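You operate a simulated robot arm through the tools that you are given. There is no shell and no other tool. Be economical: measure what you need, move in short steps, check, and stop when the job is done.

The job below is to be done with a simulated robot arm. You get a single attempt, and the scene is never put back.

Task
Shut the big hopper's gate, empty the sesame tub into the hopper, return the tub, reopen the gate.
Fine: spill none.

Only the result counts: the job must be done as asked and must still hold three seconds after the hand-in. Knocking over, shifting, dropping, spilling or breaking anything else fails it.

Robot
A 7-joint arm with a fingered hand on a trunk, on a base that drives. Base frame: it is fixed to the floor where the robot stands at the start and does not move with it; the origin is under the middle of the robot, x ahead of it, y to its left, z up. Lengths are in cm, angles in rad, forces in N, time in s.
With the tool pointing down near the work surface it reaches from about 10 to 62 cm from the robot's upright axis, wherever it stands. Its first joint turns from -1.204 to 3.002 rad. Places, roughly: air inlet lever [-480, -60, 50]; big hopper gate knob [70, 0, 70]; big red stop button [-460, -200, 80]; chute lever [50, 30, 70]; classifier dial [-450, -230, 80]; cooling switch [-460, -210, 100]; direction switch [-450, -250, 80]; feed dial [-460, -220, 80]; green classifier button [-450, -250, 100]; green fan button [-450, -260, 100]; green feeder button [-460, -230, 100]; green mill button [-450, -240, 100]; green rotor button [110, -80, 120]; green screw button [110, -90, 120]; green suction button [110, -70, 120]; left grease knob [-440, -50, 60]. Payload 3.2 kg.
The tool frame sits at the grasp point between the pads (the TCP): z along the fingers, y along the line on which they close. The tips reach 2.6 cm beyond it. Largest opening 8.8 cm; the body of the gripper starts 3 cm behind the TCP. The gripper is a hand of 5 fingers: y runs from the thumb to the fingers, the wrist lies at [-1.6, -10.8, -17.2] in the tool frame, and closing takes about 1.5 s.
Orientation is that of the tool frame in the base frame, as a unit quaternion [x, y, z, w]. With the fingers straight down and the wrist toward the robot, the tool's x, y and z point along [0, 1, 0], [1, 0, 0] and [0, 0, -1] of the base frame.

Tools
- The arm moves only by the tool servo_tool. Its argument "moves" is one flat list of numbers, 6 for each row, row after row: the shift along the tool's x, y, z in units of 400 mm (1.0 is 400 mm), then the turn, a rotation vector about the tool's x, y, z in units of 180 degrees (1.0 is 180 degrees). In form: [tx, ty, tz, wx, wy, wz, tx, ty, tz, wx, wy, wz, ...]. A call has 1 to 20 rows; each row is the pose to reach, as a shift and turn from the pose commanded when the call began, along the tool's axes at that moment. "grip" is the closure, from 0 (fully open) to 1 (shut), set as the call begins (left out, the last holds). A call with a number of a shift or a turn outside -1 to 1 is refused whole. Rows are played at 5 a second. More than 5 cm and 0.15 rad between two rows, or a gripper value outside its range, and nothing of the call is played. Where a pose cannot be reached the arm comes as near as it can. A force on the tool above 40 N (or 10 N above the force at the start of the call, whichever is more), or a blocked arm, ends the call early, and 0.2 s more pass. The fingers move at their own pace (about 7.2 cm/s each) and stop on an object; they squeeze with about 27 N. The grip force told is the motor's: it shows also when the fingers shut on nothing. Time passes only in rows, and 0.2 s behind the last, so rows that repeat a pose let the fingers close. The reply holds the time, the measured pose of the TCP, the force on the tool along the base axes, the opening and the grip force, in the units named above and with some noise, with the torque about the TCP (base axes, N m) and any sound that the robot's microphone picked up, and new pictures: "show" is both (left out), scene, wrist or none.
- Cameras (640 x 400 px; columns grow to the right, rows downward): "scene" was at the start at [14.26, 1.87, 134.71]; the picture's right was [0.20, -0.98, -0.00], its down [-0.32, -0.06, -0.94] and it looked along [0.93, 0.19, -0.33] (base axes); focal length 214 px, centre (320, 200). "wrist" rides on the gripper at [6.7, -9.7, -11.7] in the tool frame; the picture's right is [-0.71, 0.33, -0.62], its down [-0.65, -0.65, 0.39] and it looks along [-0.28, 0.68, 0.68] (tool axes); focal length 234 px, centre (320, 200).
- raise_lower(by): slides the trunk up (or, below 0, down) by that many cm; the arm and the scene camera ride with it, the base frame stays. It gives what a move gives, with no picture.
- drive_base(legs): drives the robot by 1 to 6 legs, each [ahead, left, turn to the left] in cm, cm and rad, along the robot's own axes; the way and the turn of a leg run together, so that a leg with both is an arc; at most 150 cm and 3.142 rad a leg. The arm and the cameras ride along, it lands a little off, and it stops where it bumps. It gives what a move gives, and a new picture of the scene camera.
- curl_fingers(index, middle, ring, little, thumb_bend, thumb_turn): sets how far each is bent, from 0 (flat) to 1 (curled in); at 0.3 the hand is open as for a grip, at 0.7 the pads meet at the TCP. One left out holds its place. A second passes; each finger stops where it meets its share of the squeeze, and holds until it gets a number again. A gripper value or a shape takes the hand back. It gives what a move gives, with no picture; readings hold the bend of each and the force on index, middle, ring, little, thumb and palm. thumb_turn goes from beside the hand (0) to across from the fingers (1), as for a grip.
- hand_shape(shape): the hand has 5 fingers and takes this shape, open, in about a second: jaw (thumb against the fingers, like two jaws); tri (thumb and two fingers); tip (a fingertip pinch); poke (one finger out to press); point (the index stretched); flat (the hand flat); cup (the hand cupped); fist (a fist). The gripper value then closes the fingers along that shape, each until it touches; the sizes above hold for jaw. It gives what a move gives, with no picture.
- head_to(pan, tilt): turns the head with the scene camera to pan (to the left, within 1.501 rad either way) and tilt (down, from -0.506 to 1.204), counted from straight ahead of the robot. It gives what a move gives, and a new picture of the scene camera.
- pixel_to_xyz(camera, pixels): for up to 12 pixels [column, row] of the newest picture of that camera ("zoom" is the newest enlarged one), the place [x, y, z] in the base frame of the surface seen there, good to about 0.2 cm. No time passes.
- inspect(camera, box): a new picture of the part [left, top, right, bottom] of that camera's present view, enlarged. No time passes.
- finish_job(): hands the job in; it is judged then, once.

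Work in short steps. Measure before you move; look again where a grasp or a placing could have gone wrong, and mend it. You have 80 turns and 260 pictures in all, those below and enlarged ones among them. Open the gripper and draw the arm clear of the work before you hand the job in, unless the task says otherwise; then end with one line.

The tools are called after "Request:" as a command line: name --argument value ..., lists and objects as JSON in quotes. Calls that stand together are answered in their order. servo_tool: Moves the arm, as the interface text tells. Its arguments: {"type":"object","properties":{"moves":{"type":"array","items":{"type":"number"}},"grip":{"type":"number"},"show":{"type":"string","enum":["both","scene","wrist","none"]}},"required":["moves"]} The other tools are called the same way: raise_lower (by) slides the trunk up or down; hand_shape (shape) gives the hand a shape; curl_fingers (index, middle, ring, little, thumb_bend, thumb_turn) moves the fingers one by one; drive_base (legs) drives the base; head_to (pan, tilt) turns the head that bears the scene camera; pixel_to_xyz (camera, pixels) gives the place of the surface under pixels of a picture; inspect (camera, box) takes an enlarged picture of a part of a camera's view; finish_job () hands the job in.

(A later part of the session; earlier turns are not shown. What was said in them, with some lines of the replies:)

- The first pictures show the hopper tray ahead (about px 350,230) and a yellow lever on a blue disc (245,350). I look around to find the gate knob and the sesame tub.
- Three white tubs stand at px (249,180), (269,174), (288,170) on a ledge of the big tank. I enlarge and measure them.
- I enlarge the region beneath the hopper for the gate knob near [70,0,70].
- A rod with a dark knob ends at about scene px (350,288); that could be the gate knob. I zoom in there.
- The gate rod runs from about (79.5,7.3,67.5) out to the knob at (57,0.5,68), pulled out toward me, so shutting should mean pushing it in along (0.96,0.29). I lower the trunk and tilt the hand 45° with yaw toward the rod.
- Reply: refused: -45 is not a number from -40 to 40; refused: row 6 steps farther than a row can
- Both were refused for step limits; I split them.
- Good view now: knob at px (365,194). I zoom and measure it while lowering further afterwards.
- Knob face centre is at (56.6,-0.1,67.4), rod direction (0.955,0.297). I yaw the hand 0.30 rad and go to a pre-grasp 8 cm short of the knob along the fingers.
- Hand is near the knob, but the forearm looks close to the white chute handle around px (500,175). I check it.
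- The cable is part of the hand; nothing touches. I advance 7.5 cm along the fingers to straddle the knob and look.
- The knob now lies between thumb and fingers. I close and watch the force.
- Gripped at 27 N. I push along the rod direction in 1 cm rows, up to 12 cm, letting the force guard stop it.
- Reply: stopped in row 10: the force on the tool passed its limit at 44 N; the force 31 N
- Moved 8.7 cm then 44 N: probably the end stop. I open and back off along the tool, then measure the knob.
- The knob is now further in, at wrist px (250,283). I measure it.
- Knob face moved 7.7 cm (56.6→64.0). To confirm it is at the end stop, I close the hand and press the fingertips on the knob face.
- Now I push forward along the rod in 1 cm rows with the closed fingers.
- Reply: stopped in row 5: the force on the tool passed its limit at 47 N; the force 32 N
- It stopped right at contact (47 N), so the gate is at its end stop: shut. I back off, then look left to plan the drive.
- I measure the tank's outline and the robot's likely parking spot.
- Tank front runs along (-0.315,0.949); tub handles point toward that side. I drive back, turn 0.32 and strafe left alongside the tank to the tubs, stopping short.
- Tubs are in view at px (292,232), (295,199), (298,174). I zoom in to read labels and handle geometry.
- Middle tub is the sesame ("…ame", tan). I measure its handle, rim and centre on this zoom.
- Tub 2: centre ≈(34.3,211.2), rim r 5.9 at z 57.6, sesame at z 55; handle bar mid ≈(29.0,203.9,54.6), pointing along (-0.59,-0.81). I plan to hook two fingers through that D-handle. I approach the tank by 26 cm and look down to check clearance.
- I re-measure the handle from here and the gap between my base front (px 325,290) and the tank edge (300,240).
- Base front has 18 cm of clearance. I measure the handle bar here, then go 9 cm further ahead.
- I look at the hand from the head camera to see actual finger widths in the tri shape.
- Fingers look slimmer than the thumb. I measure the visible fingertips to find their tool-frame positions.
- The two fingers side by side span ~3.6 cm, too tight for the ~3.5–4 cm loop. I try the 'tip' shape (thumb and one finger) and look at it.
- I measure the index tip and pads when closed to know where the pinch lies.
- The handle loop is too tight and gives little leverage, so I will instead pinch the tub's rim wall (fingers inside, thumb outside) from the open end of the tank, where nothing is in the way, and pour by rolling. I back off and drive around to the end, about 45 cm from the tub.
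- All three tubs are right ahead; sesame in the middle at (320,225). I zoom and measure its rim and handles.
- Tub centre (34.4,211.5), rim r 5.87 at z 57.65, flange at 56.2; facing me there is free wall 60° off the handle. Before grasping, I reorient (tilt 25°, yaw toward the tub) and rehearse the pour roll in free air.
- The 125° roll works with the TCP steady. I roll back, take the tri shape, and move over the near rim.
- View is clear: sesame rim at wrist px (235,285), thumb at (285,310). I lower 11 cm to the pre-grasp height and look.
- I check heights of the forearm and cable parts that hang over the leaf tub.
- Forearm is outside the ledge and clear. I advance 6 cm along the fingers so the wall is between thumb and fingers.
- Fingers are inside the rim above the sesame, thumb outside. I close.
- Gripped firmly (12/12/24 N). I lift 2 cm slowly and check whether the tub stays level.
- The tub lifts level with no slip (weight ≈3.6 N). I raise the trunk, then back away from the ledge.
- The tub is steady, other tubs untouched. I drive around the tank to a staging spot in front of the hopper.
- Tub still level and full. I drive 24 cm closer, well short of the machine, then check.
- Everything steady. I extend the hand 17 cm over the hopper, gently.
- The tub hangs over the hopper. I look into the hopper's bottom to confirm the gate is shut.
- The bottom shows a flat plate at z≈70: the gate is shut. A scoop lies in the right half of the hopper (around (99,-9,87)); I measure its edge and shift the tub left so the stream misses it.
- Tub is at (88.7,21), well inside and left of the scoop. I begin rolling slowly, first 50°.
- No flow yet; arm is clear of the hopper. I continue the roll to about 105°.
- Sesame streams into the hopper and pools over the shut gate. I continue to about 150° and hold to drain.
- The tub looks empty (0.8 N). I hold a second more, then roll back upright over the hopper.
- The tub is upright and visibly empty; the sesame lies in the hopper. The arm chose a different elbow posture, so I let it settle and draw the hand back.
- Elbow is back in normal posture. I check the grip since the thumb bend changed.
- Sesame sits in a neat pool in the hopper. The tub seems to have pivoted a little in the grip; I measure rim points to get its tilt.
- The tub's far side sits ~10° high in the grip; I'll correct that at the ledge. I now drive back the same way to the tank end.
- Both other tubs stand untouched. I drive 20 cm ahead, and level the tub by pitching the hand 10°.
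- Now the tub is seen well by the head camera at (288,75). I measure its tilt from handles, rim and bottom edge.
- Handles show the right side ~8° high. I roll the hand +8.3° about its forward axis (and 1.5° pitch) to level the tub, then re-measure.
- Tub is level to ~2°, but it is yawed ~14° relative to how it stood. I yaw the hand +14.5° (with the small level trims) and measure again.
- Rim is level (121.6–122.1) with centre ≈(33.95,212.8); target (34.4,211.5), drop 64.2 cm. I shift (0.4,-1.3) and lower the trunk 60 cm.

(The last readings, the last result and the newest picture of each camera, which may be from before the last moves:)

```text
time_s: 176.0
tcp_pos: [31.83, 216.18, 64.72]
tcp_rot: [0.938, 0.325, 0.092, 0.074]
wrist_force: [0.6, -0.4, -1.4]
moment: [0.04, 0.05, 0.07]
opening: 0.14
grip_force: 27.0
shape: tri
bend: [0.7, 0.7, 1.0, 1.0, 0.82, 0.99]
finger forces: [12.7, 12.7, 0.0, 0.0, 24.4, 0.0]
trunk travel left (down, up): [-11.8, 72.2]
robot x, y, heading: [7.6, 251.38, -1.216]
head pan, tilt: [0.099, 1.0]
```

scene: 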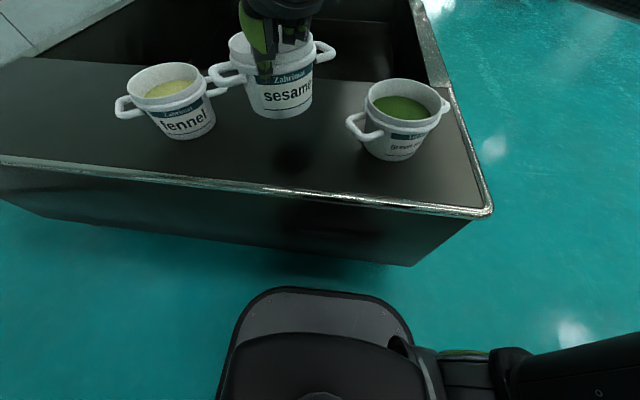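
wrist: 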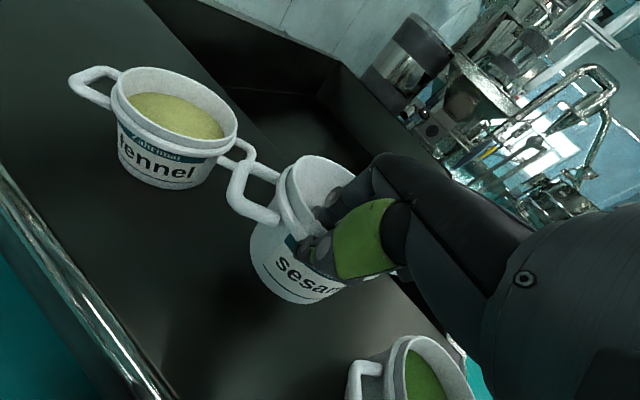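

Tub is above its spot, clear of the neighbours. I lower 6.4 cm, then feel for the ledge in small steps.

Request:
servo_tool --moves '[-0.0032, -0.005, 0.0243, 0, 0, 0, -0.0063, -0.0099, 0.0487, 0, 0, 0, -0.0095, -0.0149, 0.073, 0, 0, 0, -0.0127, -0.0198, 0.0974, 0, 0, 0, -0.0158, -0.0248, 0.1217, 0, 0, 0, -0.019, -0.0297, 0.146, 0, 0, 0, -0.0203, -0.0317, 0.1558, 0, 0, 0, -0.0203, -0.0317, 0.1558, 0, 0, 0]'

Request:
inspect --camera "scene" --box '[190, 40, 350, 160]'

```text
time_s: 177.8
tcp_pos: [31.91, 216.35, 58.22]
tcp_rot: [0.938, 0.326, 0.093, 0.073]
wrist_force: [0.4, -0.6, -0.2]
moment: [0.03, 0.04, 0.0]
opening: 0.14
grip_force: 27.3
shape: tri
bend: [0.7, 0.7, 1.0, 1.0, 0.82, 0.99]
finger forces: [12.8, 12.8, 0.0, 0.1, 24.5, 0.1]
trunk travel left (down, up): [-11.8, 72.2]
robot x, y, heading: [7.69, 251.25, -1.216]
head pan, tilt: [0.099, 1.0]
```

scene: 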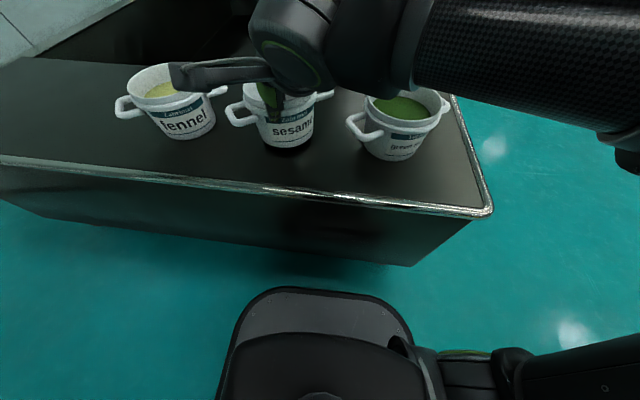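
wrist: 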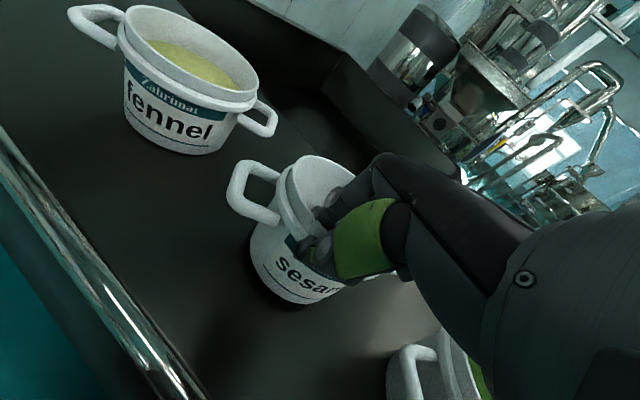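

```text
3.33 times, centred on (270, 100) of scene
```

zoom: 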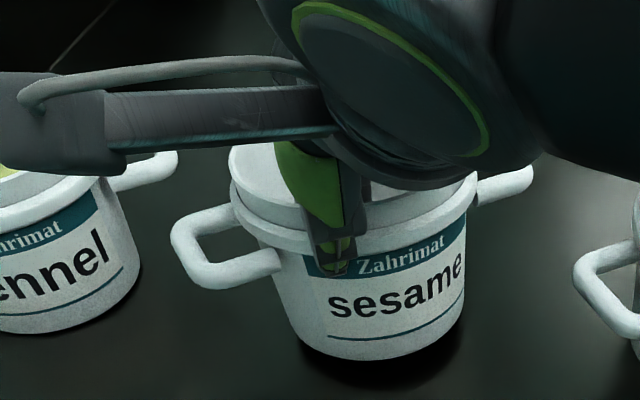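

About 0.6 cm remains. I lower 0.5 cm and read the force.

Request:
servo_tool --moves '[-0.0005, -0.0007, 0.0037, 0, 0, 0, -0.001, -0.0015, 0.0073, 0, 0, 0, -0.0016, -0.0025, 0.0122, 0, 0, 0, -0.0016, -0.0025, 0.0122, 0, 0, 0]' --show "none"

Request:
servo_tool --moves '[-0.0003, -0.0005, 0.0024, 0, 0, 0, -0.0006, -0.001, 0.0049, 0, 0, 0, -0.0006, -0.001, 0.0049, 0, 0, 0]' --show "wrist"

```text
time_s: 178.8
tcp_pos: [31.83, 216.12, 57.88]
tcp_rot: [0.938, 0.326, 0.093, 0.074]
wrist_force: [0.4, 0.6, -0.8]
moment: [0.02, 0.02, -0.01]
opening: 0.14
grip_force: 26.6
shape: tri
bend: [0.7, 0.7, 1.0, 1.0, 0.82, 0.99]
finger forces: [12.6, 12.8, 0.0, 0.1, 24.4, 0.0]
trunk travel left (down, up): [-11.8, 72.2]
robot x, y, heading: [7.59, 251.36, -1.222]
head pan, tilt: [0.099, 1.0]
```

```text
time_s: 179.6
tcp_pos: [31.81, 216.22, 57.48]
tcp_rot: [0.938, 0.326, 0.092, 0.073]
wrist_force: [0.3, 0.4, -0.1]
moment: [0.01, 0.0, -0.03]
opening: 0.13
grip_force: 27.2
shape: tri
bend: [0.7, 0.7, 1.0, 1.0, 0.82, 0.99]
finger forces: [12.3, 12.8, 0.0, 0.1, 24.3, 0.0]
trunk travel left (down, up): [-11.8, 72.2]
robot x, y, heading: [7.51, 251.44, -1.22]
head pan, tilt: [0.099, 1.0]
```

wrist: 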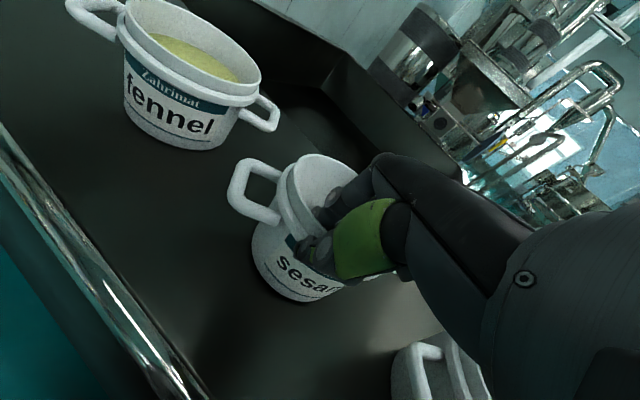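

Finger forces just begin to change: the ledge is near. I lower 0.3 cm more.

Request:
servo_tool --moves '[-0.0003, -0.0005, 0.0024, 0, 0, 0, -0.0006, -0.001, 0.0049, 0, 0, 0, -0.001, -0.0015, 0.0073, 0, 0, 0, -0.001, -0.0015, 0.0073, 0, 0, 0]' --show "scene"

Request:
inspect --camera "scene" --box '[230, 70, 330, 160]'

```text
time_s: 180.6
tcp_pos: [31.81, 216.18, 57.37]
tcp_rot: [0.938, 0.326, 0.093, 0.074]
wrist_force: [0.2, 0.7, 0.0]
moment: [0.04, -0.03, 0.0]
opening: 0.13
grip_force: 27.2
shape: tri
bend: [0.7, 0.7, 1.0, 1.0, 0.82, 0.99]
finger forces: [12.3, 12.8, 0.0, 0.0, 24.1, 0.1]
trunk travel left (down, up): [-11.8, 72.2]
robot x, y, heading: [7.39, 251.7, -1.218]
head pan, tilt: [0.099, 1.0]
```

scene: 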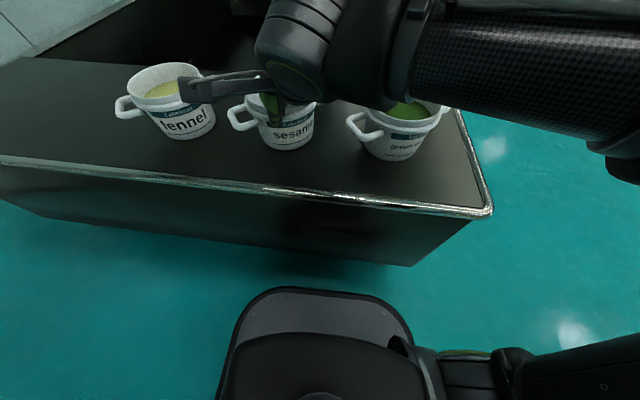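

```text
4.44 times, centred on (280, 115) of scene
```

zoom: 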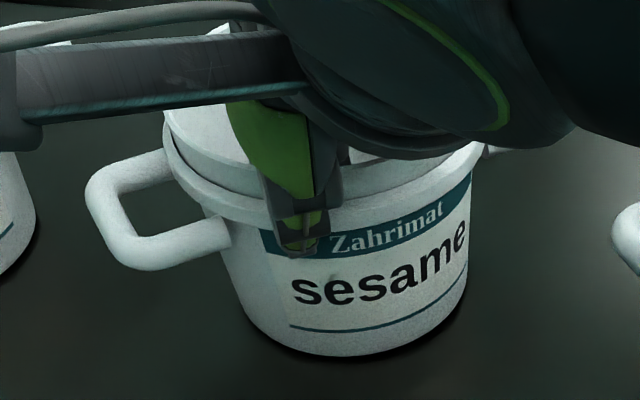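

Request:
pixel_to_xyz --camera "zoom" --pixels '[[330, 356], [270, 330], [420, 340], [340, 375], [180, 130], [120, 255], [455, 300]]'

Request:
servo_tool --moves '[-0.0003, -0.0005, 0.0024, 0, 0, 0, -0.0006, -0.001, 0.0049, 0, 0, 0, -0.0006, -0.001, 0.0049, 0, 0, 0]' --show "none"

```text
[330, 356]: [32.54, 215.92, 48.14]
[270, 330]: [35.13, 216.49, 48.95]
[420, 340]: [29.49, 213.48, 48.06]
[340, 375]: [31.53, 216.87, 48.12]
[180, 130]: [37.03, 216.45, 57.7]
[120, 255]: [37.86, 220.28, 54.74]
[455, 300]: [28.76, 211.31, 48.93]
```

```text
time_s: 181.4
tcp_pos: [31.73, 216.26, 57.06]
tcp_rot: [0.938, 0.325, 0.093, 0.074]
wrist_force: [-1.3, -1.0, 0.6]
moment: [0.01, -0.01, -0.01]
opening: 0.15
grip_force: 26.8
shape: tri
bend: [0.7, 0.7, 1.0, 1.0, 0.82, 0.99]
finger forces: [12.8, 12.5, 0.1, 0.0, 24.3, 0.0]
trunk travel left (down, up): [-11.8, 72.2]
robot x, y, heading: [7.46, 251.2, -1.22]
head pan, tilt: [0.099, 1.0]
```

The tub rests on the ledge (load gone). I open the hand and lift straight out.

Request:
servo_tool --moves '[0, 0, 0, 0, 0, 0, 0, 0, 0, 0, 0, 0, 0, 0, 0, 0, 0, 0, 0, 0, 0, 0, 0, 0, 0, 0, 0, 0, 0, 0, 0, 0, 0, 0, 0, 0]' --grip 0

Request:
inspect --camera "wrist" --box '[220, 130, 440, 330]'

```text
time_s: 182.8
tcp_pos: [31.92, 216.32, 57.18]
tcp_rot: [0.938, 0.326, 0.093, 0.073]
wrist_force: [0.5, -0.1, 0.0]
moment: [0.0, -0.02, 0.0]
opening: 8.77
grip_force: 0.0
shape: tri
bend: [0.3, 0.3, 0.99, 0.99, 0.3, 0.97]
finger forces: [0.1, 0.0, 0.0, 0.1, 0.0, 0.1]
trunk travel left (down, up): [-11.8, 72.2]
robot x, y, heading: [7.53, 251.29, -1.216]
head pan, tilt: [0.099, 1.0]
```

scene: 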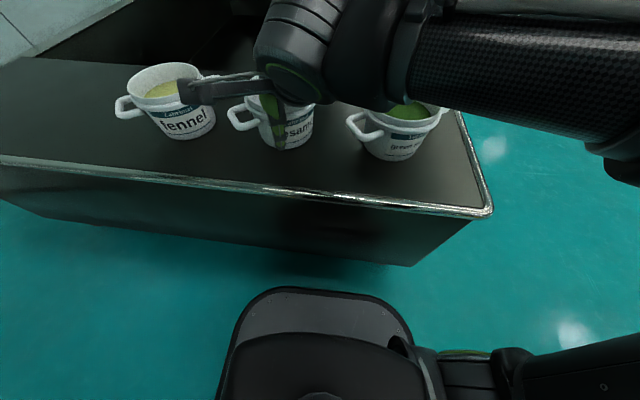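
wrist: 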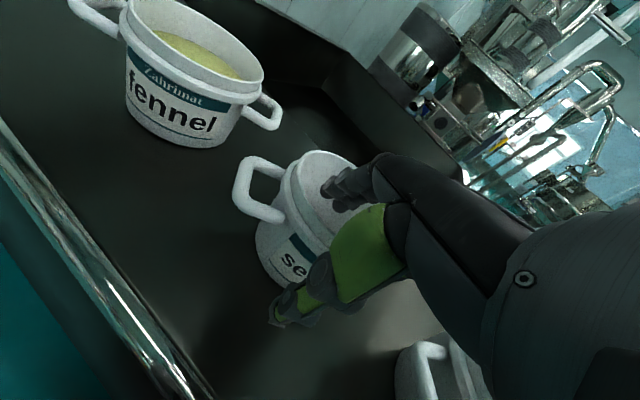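

```text
2.00 times, centred on (330, 230) of wrist
```

zoom: 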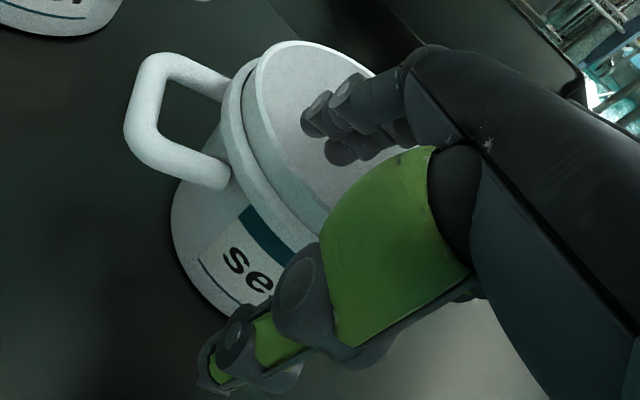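

Released cleanly. I lift straight up with the trunk and back the base off, then check the ledge.

Request:
raise_lower --by 38

Request:
drive_base --legs '[[-20, 0, 0]]'

Request:
inspect --camera "scene" --box '[210, 120, 410, 250]'

```text
time_s: 186.4
tcp_pos: [31.79, 216.24, 95.11]
tcp_rot: [0.938, 0.326, 0.092, 0.072]
wrist_force: [0.4, -0.5, 0.4]
moment: [-0.01, -0.02, -0.02]
opening: 8.78
grip_force: 0.0
shape: tri
bend: [0.3, 0.3, 0.99, 0.99, 0.3, 0.97]
finger forces: [0.1, 0.0, 0.0, 0.0, 0.1, 0.0]
trunk travel left (down, up): [-49.8, 34.2]
robot x, y, heading: [7.49, 251.55, -1.216]
head pan, tilt: [0.099, 1.0]
```

```text
time_s: 188.0
tcp_pos: [24.97, 234.94, 95.24]
tcp_rot: [0.938, 0.325, 0.092, 0.074]
wrist_force: [-0.8, 0.9, -0.5]
moment: [0.02, -0.01, -0.03]
opening: 8.78
grip_force: 0.0
shape: tri
bend: [0.3, 0.3, 0.99, 0.99, 0.3, 0.97]
finger forces: [0.1, 0.0, 0.0, 0.0, 0.0, 0.0]
trunk travel left (down, up): [-49.8, 34.2]
robot x, y, heading: [0.74, 270.41, -1.224]
head pan, tilt: [0.099, 1.0]
```

scene: 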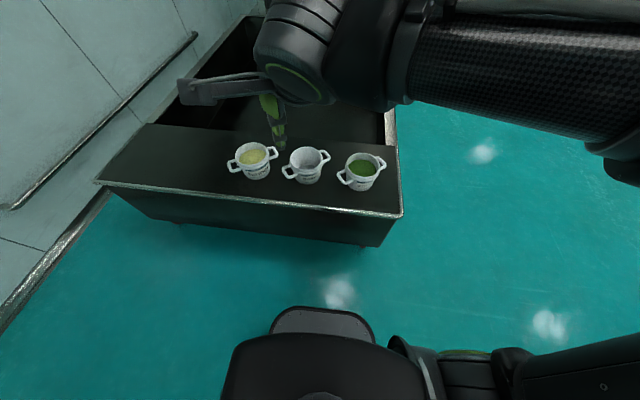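

```text
3.08 times, centred on (310, 185) of scene
```

zoom: 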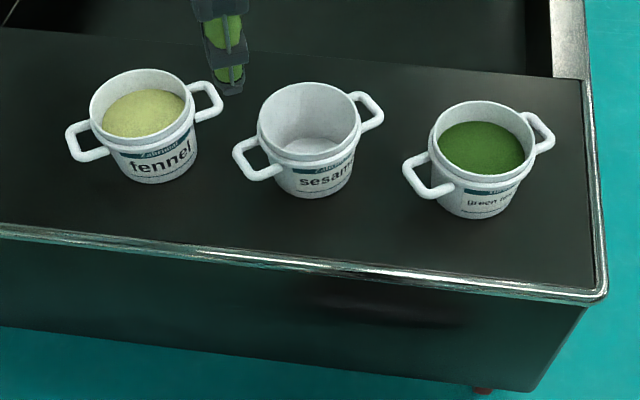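

The sesame tub stands empty in line with its neighbours. I verify its position and then drive back to the hopper front to reopen the gate.

Request:
pixel_to_xyz --camera "zoom" --pixels '[[258, 125], [360, 117], [305, 84], [312, 152], [305, 140], [240, 155], [378, 110]]'

Request:
drive_base --legs '[[0, -75, 0], [0, 0, 0.76], [0, 0, 0.76], [-20, -134, 0], [-25, -134, 0]]'

Request:
hand_shape --shape "jaw"

Request:
head_to --pan 0.0 --tilt 0.7

```text
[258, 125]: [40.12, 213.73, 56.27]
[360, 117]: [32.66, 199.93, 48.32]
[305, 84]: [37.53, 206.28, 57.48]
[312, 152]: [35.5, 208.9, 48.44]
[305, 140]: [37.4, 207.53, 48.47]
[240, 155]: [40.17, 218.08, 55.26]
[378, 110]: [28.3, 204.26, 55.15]
```

```text
time_s: 209.1
tcp_pos: [-11.97, -10.27, 95.22]
tcp_rot: [0.492, 0.862, 0.118, -0.006]
wrist_force: [-0.8, 0.0, -0.4]
moment: [0.03, 0.02, 0.01]
opening: 8.77
grip_force: 0.0
shape: tri
bend: [0.3, 0.3, 0.99, 0.99, 0.3, 0.97]
finger forces: [0.0, 0.0, 0.0, 0.1, 0.1, 0.1]
trunk travel left (down, up): [-49.8, 34.2]
robot x, y, heading: [-50.34, -29.81, 0.222]
head pan, tilt: [0.099, 1.0]
```

scene: 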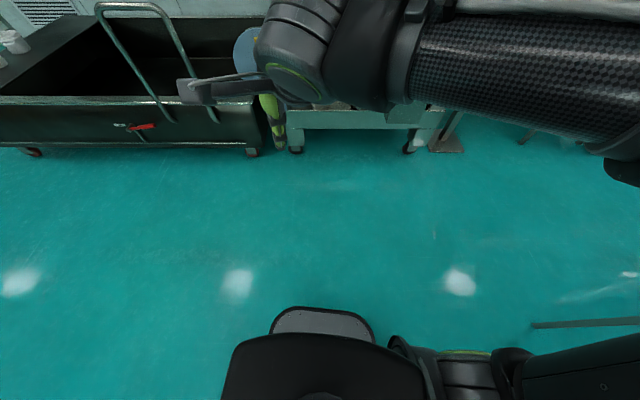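

```text
time_s: 210.0
tcp_pos: [-12.09, -10.36, 95.17]
tcp_rot: [0.491, 0.863, 0.118, -0.007]
wrist_force: [0.3, 0.4, 0.6]
moment: [-0.01, 0.02, 0.01]
opening: 8.78
grip_force: 0.1
shape: jaw
bend: [0.3, 0.3, 0.3, 0.3, 0.3, 0.97]
finger forces: [0.0, 0.1, 0.0, 0.0, 0.1, 0.0]
trunk travel left (down, up): [-49.8, 34.2]
robot x, y, heading: [-49.91, -29.74, 0.215]
head pan, tilt: [0.099, 1.0]
```

```text
time_s: 210.8
tcp_pos: [-12.18, -10.12, 95.21]
tcp_rot: [0.492, 0.863, 0.117, -0.006]
wrist_force: [0.7, 0.3, -0.1]
moment: [-0.02, 0.03, 0.0]
opening: 8.79
grip_force: 0.1
shape: jaw
bend: [0.3, 0.3, 0.3, 0.3, 0.3, 0.97]
finger forces: [0.0, 0.0, 0.0, 0.0, 0.0, 0.0]
trunk travel left (down, up): [-49.8, 34.2]
robot x, y, heading: [-50.01, -29.47, 0.216]
head pan, tilt: [0.0, 0.7]
```

scene: 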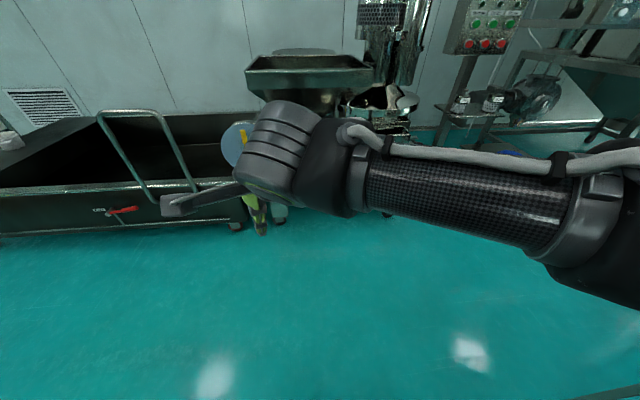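

Tub centre (34.2,211.2) matches its original spot. I drive to the hopper front, about 60 cm from the knob.

Request:
drive_base --legs '[[0, 0, 0.084], [58.6, -3.6, 0]]'

Request:
head_to --pan 0.0 --tilt 0.6

```text
time_s: 214.6
tcp_pos: [42.68, 6.19, 95.2]
tcp_rot: [0.457, 0.881, 0.118, -0.011]
wrist_force: [0.0, 0.2, -0.9]
moment: [0.0, 0.0, -0.01]
opening: 8.83
grip_force: 0.1
shape: jaw
bend: [0.3, 0.3, 0.3, 0.3, 0.3, 0.97]
finger forces: [0.0, 0.0, 0.0, 0.1, 0.1, 0.0]
trunk travel left (down, up): [-49.8, 34.2]
robot x, y, heading: [6.53, -16.32, 0.299]
head pan, tilt: [0.0, 0.7]
```

scene: 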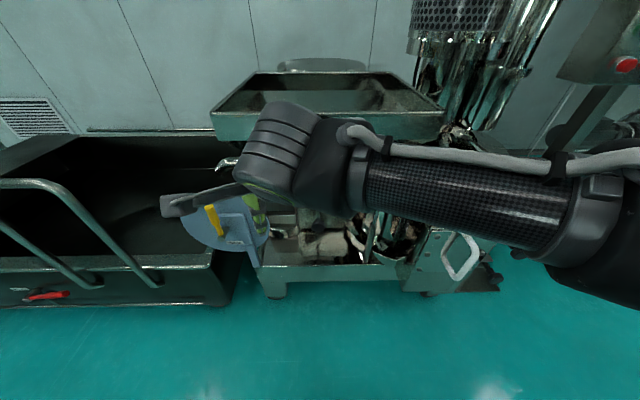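

```text
time_s: 215.3
tcp_pos: [42.5, 6.3, 95.2]
tcp_rot: [0.457, 0.881, 0.117, -0.01]
wrist_force: [-0.2, 0.5, 0.8]
moment: [0.03, -0.03, 0.0]
opening: 8.81
grip_force: 0.1
shape: jaw
bend: [0.3, 0.3, 0.3, 0.3, 0.3, 0.97]
finger forces: [0.0, 0.0, 0.0, 0.0, 0.0, 0.0]
trunk travel left (down, up): [-49.8, 34.2]
robot x, y, heading: [6.26, -16.24, 0.297]
head pan, tilt: [0.0, 0.6]
```

scene: 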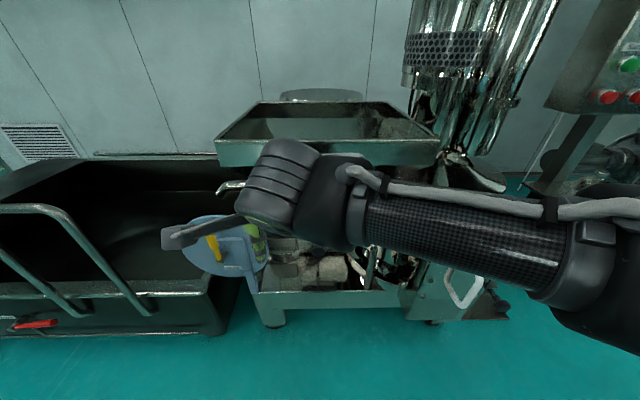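

I turn the hand to the earlier knob-grasp orientation and shift it right in front of the knob, still high.

Request:
servo_tool --moves '[-0.05, -0.0014, -0.0067, -0.0363, -0.0167, 0.0151, -0.1, -0.0028, -0.0134, -0.0726, -0.0334, 0.0302, -0.15, -0.0042, -0.02, -0.109, -0.0501, 0.0452, -0.2, -0.0056, -0.0268, -0.1453, -0.0668, 0.0603, -0.25, -0.007, -0.0335, -0.1816, -0.0835, 0.0754, -0.25, -0.007, -0.0335, -0.1816, -0.0835, 0.0754]' --show "none"

Request:
raise_lower --by -20

Request:
servo_tool --moves '[0, 0, 0, 0, 0, 0]'

Request:
inspect --camera "wrist" --box '[180, 130, 420, 330]'

```text
time_s: 216.7
tcp_pos: [48.16, -2.32, 95.14]
tcp_rot: [0.552, 0.747, 0.299, 0.218]
wrist_force: [-0.2, 0.4, 1.0]
moment: [-0.02, -0.01, 0.0]
opening: 8.78
grip_force: 0.1
shape: jaw
bend: [0.3, 0.3, 0.3, 0.3, 0.3, 0.97]
finger forces: [0.0, 0.1, 0.0, 0.0, 0.1, 0.0]
trunk travel left (down, up): [-49.8, 34.2]
robot x, y, heading: [6.33, -16.11, 0.299]
head pan, tilt: [0.0, 0.6]
```

```text
time_s: 218.8
tcp_pos: [48.17, -2.16, 75.19]
tcp_rot: [0.552, 0.748, 0.298, 0.217]
wrist_force: [-0.4, -0.4, -0.2]
moment: [0.01, -0.02, 0.02]
opening: 8.78
grip_force: 0.0
shape: jaw
bend: [0.3, 0.3, 0.3, 0.3, 0.3, 0.97]
finger forces: [0.1, 0.1, 0.0, 0.1, 0.0, 0.0]
trunk travel left (down, up): [-29.8, 54.2]
robot x, y, heading: [5.89, -16.23, 0.299]
head pan, tilt: [0.0, 0.6]
```

```text
time_s: 219.2
tcp_pos: [48.12, -2.22, 75.11]
tcp_rot: [0.552, 0.748, 0.298, 0.217]
wrist_force: [-0.2, -0.3, 0.5]
moment: [-0.03, -0.01, 0.0]
opening: 8.78
grip_force: 0.1
shape: jaw
bend: [0.3, 0.3, 0.3, 0.3, 0.3, 0.97]
finger forces: [0.0, 0.0, 0.0, 0.0, 0.1, 0.0]
trunk travel left (down, up): [-29.8, 54.2]
robot x, y, heading: [6.17, -16.17, 0.291]
head pan, tilt: [0.0, 0.6]
```

scene: 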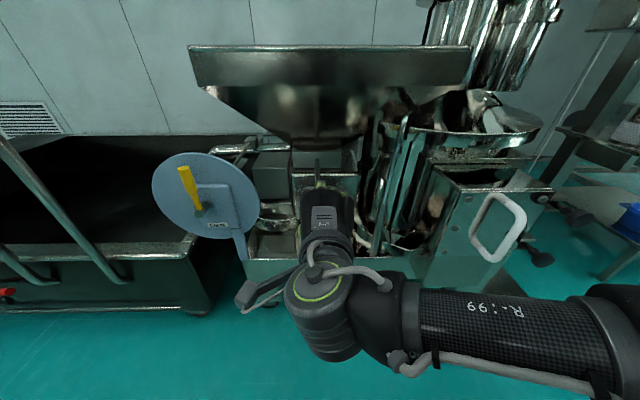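
wrist: 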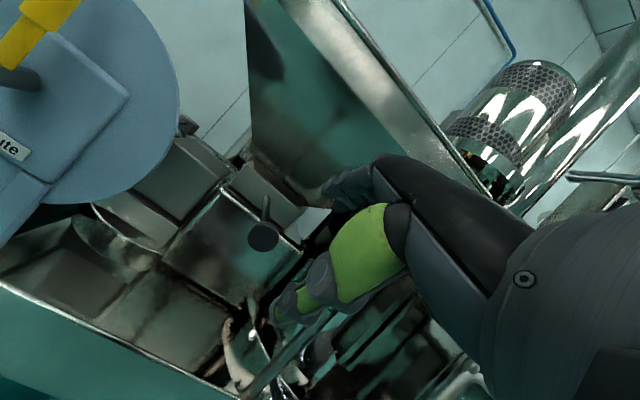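

```text
2.00 times, centred on (300, 230) of wrist
```

zoom: 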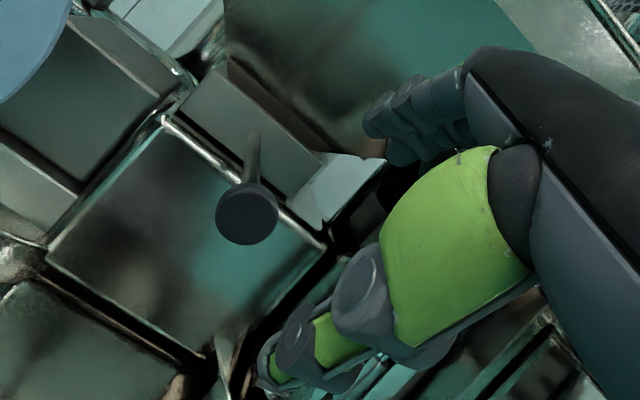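

Request:
pixel_to_xyz --camera "wrist" --pixels '[[263, 237], [264, 215], [265, 200], [263, 247], [252, 237], [274, 237]]'

Request:
servo_tool --moves '[-0.002, 0.047, 0.063, 0, 0, 0, -0.003, 0.095, 0.127, 0, 0, 0, -0.005, 0.142, 0.19, 0, 0, 0, -0.0075, 0.19, 0.253, 0, 0, 0, -0.0075, 0.19, 0.253, 0, 0, 0]'

```text
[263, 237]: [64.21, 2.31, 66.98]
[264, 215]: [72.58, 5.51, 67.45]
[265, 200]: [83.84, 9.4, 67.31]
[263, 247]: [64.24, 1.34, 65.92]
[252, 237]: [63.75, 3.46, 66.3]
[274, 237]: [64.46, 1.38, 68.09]
```

```text
time_s: 220.4
tcp_pos: [60.32, 1.06, 72.94]
tcp_rot: [0.552, 0.748, 0.298, 0.218]
wrist_force: [0.2, -0.1, -0.2]
moment: [0.0, 0.01, -0.01]
opening: 8.78
grip_force: 0.0
shape: jaw
bend: [0.3, 0.3, 0.3, 0.3, 0.3, 0.97]
finger forces: [0.1, 0.1, 0.0, 0.0, 0.0, 0.1]
trunk travel left (down, up): [-29.8, 54.2]
robot x, y, heading: [6.07, -15.77, 0.3]
head pan, tilt: [0.0, 0.6]
```

scene: 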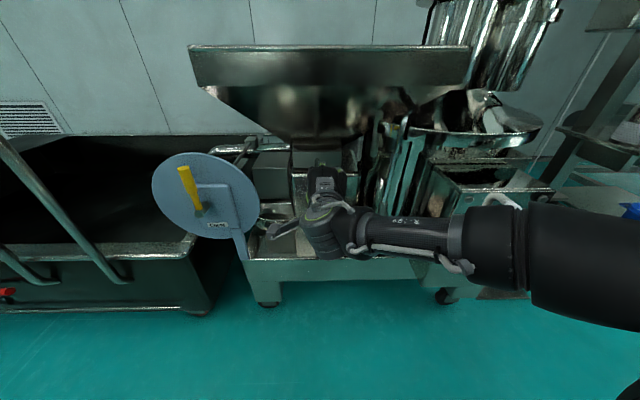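
wrist: 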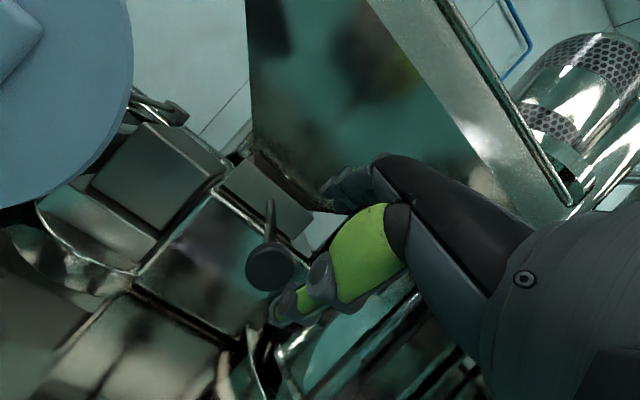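

Same view as in the first grasp. I advance 8 cm and close on the knob.

Request:
servo_tool --moves '[0, 0, 0.067, 0, 0, 0, 0, 0, 0.133, 0, 0, 0, 0, 0, 0.2, 0, 0, 0, 0, 0, 0.2, 0, 0, 0]' --show "none"

Request:
servo_tool --moves '[0, 0, 0, 0, 0, 0, 0, 0, 0, 0, 0, 0, 0, 0, 0, 0, 0, 0, 0, 0, 0, 0, 0, 0, 0, 0, 0, 0, 0, 0, 0, 0, 0, 0, 0, 0, 0, 0, 0, 0, 0, 0, 0, 0, 0, 0, 0, 0]' --grip 1 --show "none"

Request:
inspect --camera "wrist" --box '[220, 160, 420, 360]'

```text
time_s: 221.4
tcp_pos: [65.34, 2.7, 67.27]
tcp_rot: [0.552, 0.747, 0.298, 0.218]
wrist_force: [-0.1, 0.1, -0.3]
moment: [0.0, 0.01, 0.02]
opening: 8.8
grip_force: 0.1
shape: jaw
bend: [0.3, 0.3, 0.3, 0.3, 0.3, 0.97]
finger forces: [0.0, 0.1, 0.0, 0.0, 0.1, 0.0]
trunk travel left (down, up): [-29.8, 54.2]
robot x, y, heading: [6.14, -16.31, 0.303]
head pan, tilt: [0.0, 0.6]
```

```text
time_s: 223.2
tcp_pos: [65.29, 2.7, 67.18]
tcp_rot: [0.552, 0.748, 0.298, 0.217]
wrist_force: [-8.5, -4.3, -9.1]
moment: [0.13, -0.48, -0.16]
opening: 4.11
grip_force: 27.2
shape: jaw
bend: [0.54, 0.44, 0.73, 0.56, 0.36, 0.99]
finger forces: [10.6, 8.6, 0.0, 0.0, 30.3, 0.0]
trunk travel left (down, up): [-29.8, 54.2]
robot x, y, heading: [5.99, -15.89, 0.298]
head pan, tilt: [0.0, 0.6]
```

```text
2.00 times, centred on (320, 260) of wrist
```

zoom: 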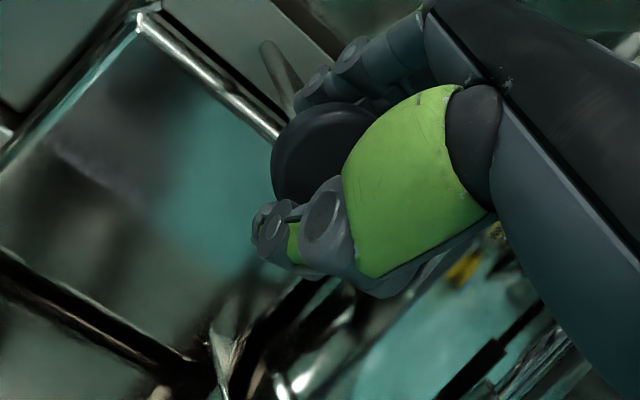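

The knob is held (27 N), fingers behind its head. I pull back along the rod in 1 cm rows, up to 10 cm.

Request:
servo_tool --moves '[0, -0.0182, -0.0171, 0, 0, 0, 0, -0.0364, -0.0342, 0, 0, 0, 0, -0.0547, -0.0513, 0, 0, 0, 0, -0.0729, -0.0684, 0, 0, 0, 0, -0.0911, -0.0855, 0, 0, 0, 0, -0.1093, -0.1026, 0, 0, 0, 0, -0.1275, -0.1197, 0, 0, 0, 0, -0.1458, -0.1368, 0, 0, 0, 0, -0.164, -0.1539, 0, 0, 0, 0, -0.1822, -0.171, 0, 0, 0]'

Request:
inspect --camera "wrist" --box '[220, 160, 420, 360]'

```text
time_s: 225.4
tcp_pos: [56.76, -0.18, 66.67]
tcp_rot: [0.556, 0.747, 0.294, 0.216]
wrist_force: [26.8, 13.4, -11.7]
moment: [0.02, -0.33, -0.03]
opening: 3.86
grip_force: 26.6
shape: jaw
bend: [0.47, 0.42, 0.73, 0.56, 0.44, 0.99]
finger forces: [19.8, 11.5, 0.0, 0.0, 22.9, 0.1]
trunk travel left (down, up): [-29.8, 54.2]
robot x, y, heading: [6.24, -15.76, 0.297]
head pan, tilt: [0.0, 0.6]
stopped in row 10: the force on the tool passed its limit at 45 N (the readings are from after the stop); the commanded pose is now the measured one
```

scene: 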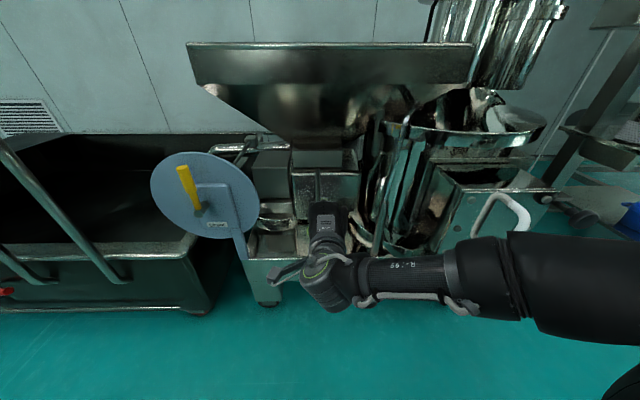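
wrist: 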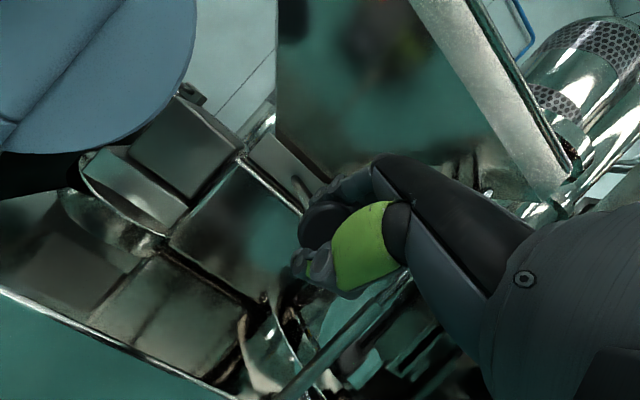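

```text
2.00 times, centred on (320, 260) of wrist
5 turns are left
```

zoom: 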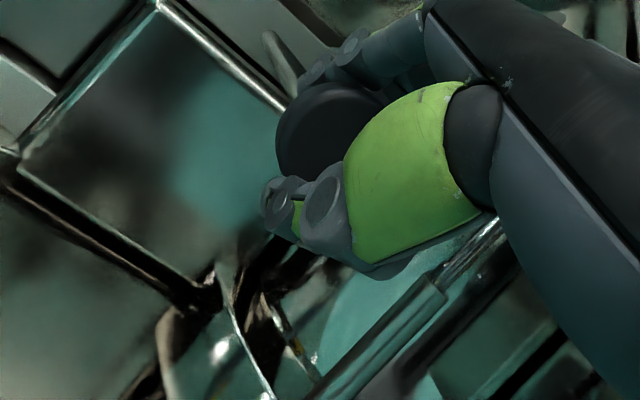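

It pulled out 9 cm and met the outer stop. I open the hand, withdraw along the fingers, and measure the knob.

Request:
servo_tool --moves '[0, 0, 0, 0, 0, 0, 0, 0, 0, 0, 0, 0, 0, 0, 0, 0, 0, 0, 0, 0, 0, 0, 0, 0, 0, 0, 0, 0, 0, 0, 0, 0, 0, 0, 0, 0, 0, 0, 0, 0, 0, 0]' --grip 0 --show "none"

Request:
servo_tool --moves '[0, 0, -0.07, 0, 0, 0, 0, 0, -0.14, 0, 0, 0, 0, 0, -0.21, 0, 0, 0, 0, 0, -0.28, 0, 0, 0, 0, 0, -0.35, 0, 0, 0, 0, 0, -0.35, 0, 0, 0]'

```text
time_s: 227.1
tcp_pos: [56.29, -0.35, 67.29]
tcp_rot: [0.555, 0.746, 0.298, 0.219]
wrist_force: [-0.4, 0.5, 0.3]
moment: [-0.02, 0.01, 0.0]
opening: 8.79
grip_force: 0.0
shape: jaw
bend: [0.3, 0.3, 0.3, 0.3, 0.3, 0.97]
finger forces: [0.0, 0.0, 0.1, 0.1, 0.0, 0.0]
trunk travel left (down, up): [-29.8, 54.2]
robot x, y, heading: [5.99, -16.12, 0.298]
head pan, tilt: [0.0, 0.6]
```

```text
time_s: 228.4
tcp_pos: [46.87, -3.22, 77.44]
tcp_rot: [0.555, 0.746, 0.298, 0.217]
wrist_force: [0.7, 0.2, -0.4]
moment: [0.03, -0.01, 0.01]
opening: 8.8
grip_force: 0.0
shape: jaw
bend: [0.3, 0.3, 0.3, 0.3, 0.3, 0.97]
finger forces: [0.0, 0.0, 0.1, 0.0, 0.0, 0.0]
trunk travel left (down, up): [-29.8, 54.2]
robot x, y, heading: [6.14, -15.96, 0.297]
head pan, tilt: [0.0, 0.6]
4 turns are left
```

scene: 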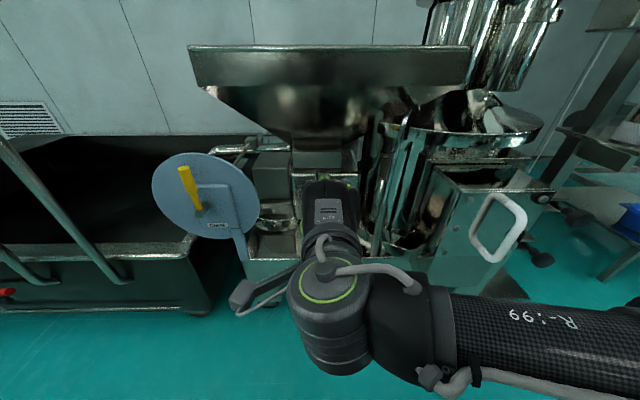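
wrist: 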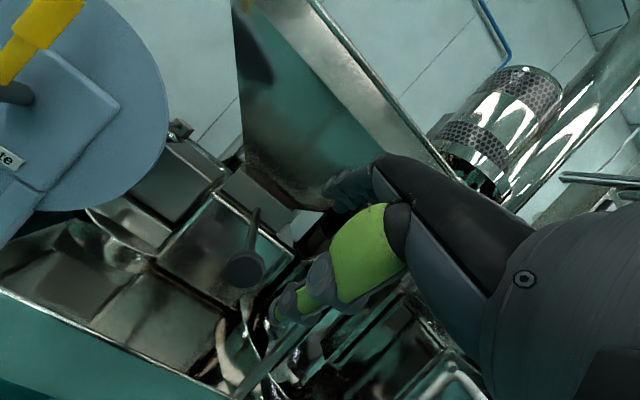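

The knob shows at wrist px (243,270). I measure it, back the robot away and raise the arm clear.

Request:
pixel_to_xyz --camera "wrist" --pixels '[[243, 270], [250, 240], [256, 215]]'

Request:
drive_base --legs '[[-15, 0, 0]]'

Request:
raise_lower --by 40

Request:
head_to --pan 0.05 --tilt 0.6

Request:
inspect --camera "wrist" --box '[0, 100, 400, 400]'

```text
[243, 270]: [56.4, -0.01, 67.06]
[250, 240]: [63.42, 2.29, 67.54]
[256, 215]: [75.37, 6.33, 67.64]
```

```text
time_s: 229.8
tcp_pos: [32.56, -7.48, 77.47]
tcp_rot: [0.554, 0.746, 0.298, 0.218]
wrist_force: [-0.8, -0.5, -0.1]
moment: [0.0, 0.01, -0.01]
opening: 8.78
grip_force: 0.0
shape: jaw
bend: [0.3, 0.3, 0.3, 0.3, 0.3, 0.97]
finger forces: [0.0, 0.1, 0.0, 0.1, 0.1, 0.0]
trunk travel left (down, up): [-29.8, 54.2]
robot x, y, heading: [-7.84, -20.85, 0.297]
head pan, tilt: [0.0, 0.6]
```

scene: 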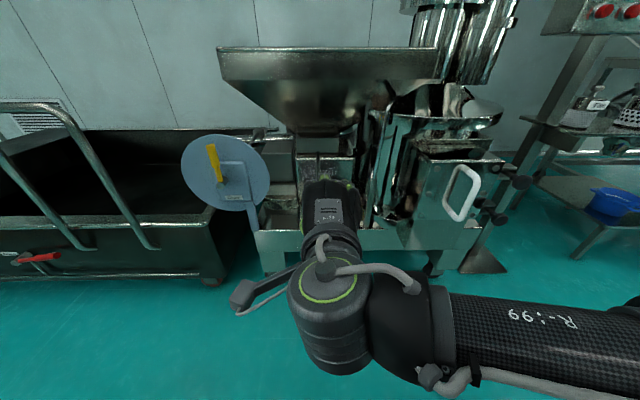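

```text
time_s: 233.7
tcp_pos: [32.74, -7.52, 117.47]
tcp_rot: [0.555, 0.746, 0.297, 0.218]
wrist_force: [-0.1, -0.1, -0.5]
moment: [-0.01, 0.02, 0.0]
opening: 8.77
grip_force: 0.0
shape: jaw
bend: [0.3, 0.3, 0.3, 0.3, 0.3, 0.97]
finger forces: [0.0, 0.0, 0.1, 0.1, 0.1, 0.0]
trunk travel left (down, up): [-69.8, 14.2]
robot x, y, heading: [-8.13, -20.31, 0.294]
head pan, tilt: [0.0, 0.6]
```

```text
time_s: 234.3
tcp_pos: [32.61, -7.55, 117.38]
tcp_rot: [0.554, 0.746, 0.298, 0.218]
wrist_force: [-0.2, 0.5, 0.5]
moment: [-0.04, 0.02, -0.02]
opening: 8.78
grip_force: 0.1
shape: jaw
bend: [0.3, 0.3, 0.3, 0.3, 0.3, 0.97]
finger forces: [0.0, 0.0, 0.0, 0.0, 0.1, 0.0]
trunk travel left (down, up): [-69.8, 14.2]
robot x, y, heading: [-8.05, -20.06, 0.295]
head pan, tilt: [0.051, 0.6]
```

scene: 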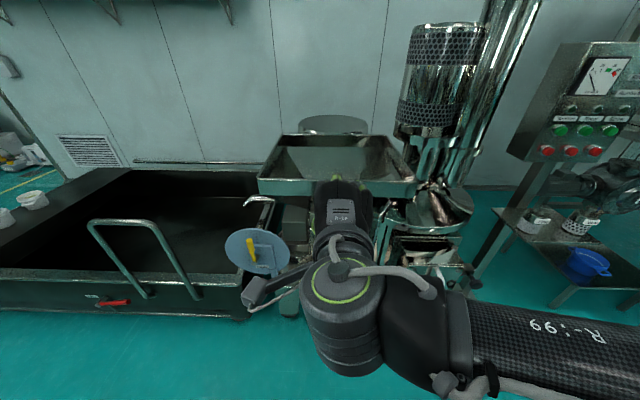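

```text
1.33 times, centred on (200, 250) of wrist
3 turns are left
```

zoom: 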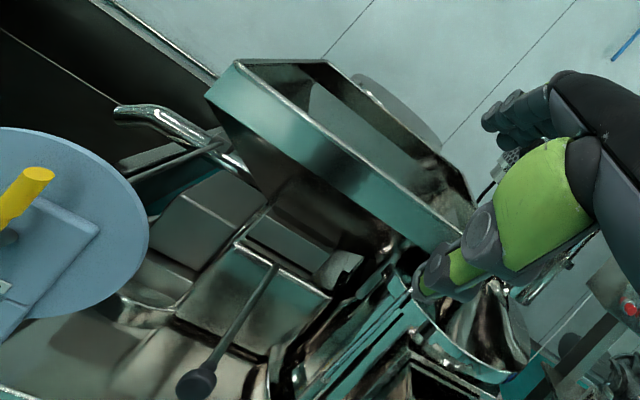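

The knob is back at (56.4,0,67), its original open position. The tub is back in place and empty, nothing was seen spilled, and the hand is open and clear, so I hand in.

Request:
finish_job

```text
The job is handed in.
```

The gate was shut, the sesame tub was emptied into the hopper and put back in its place, and the gate is open again. I saw no spill in any picture, and the robot's hand is open and clear.
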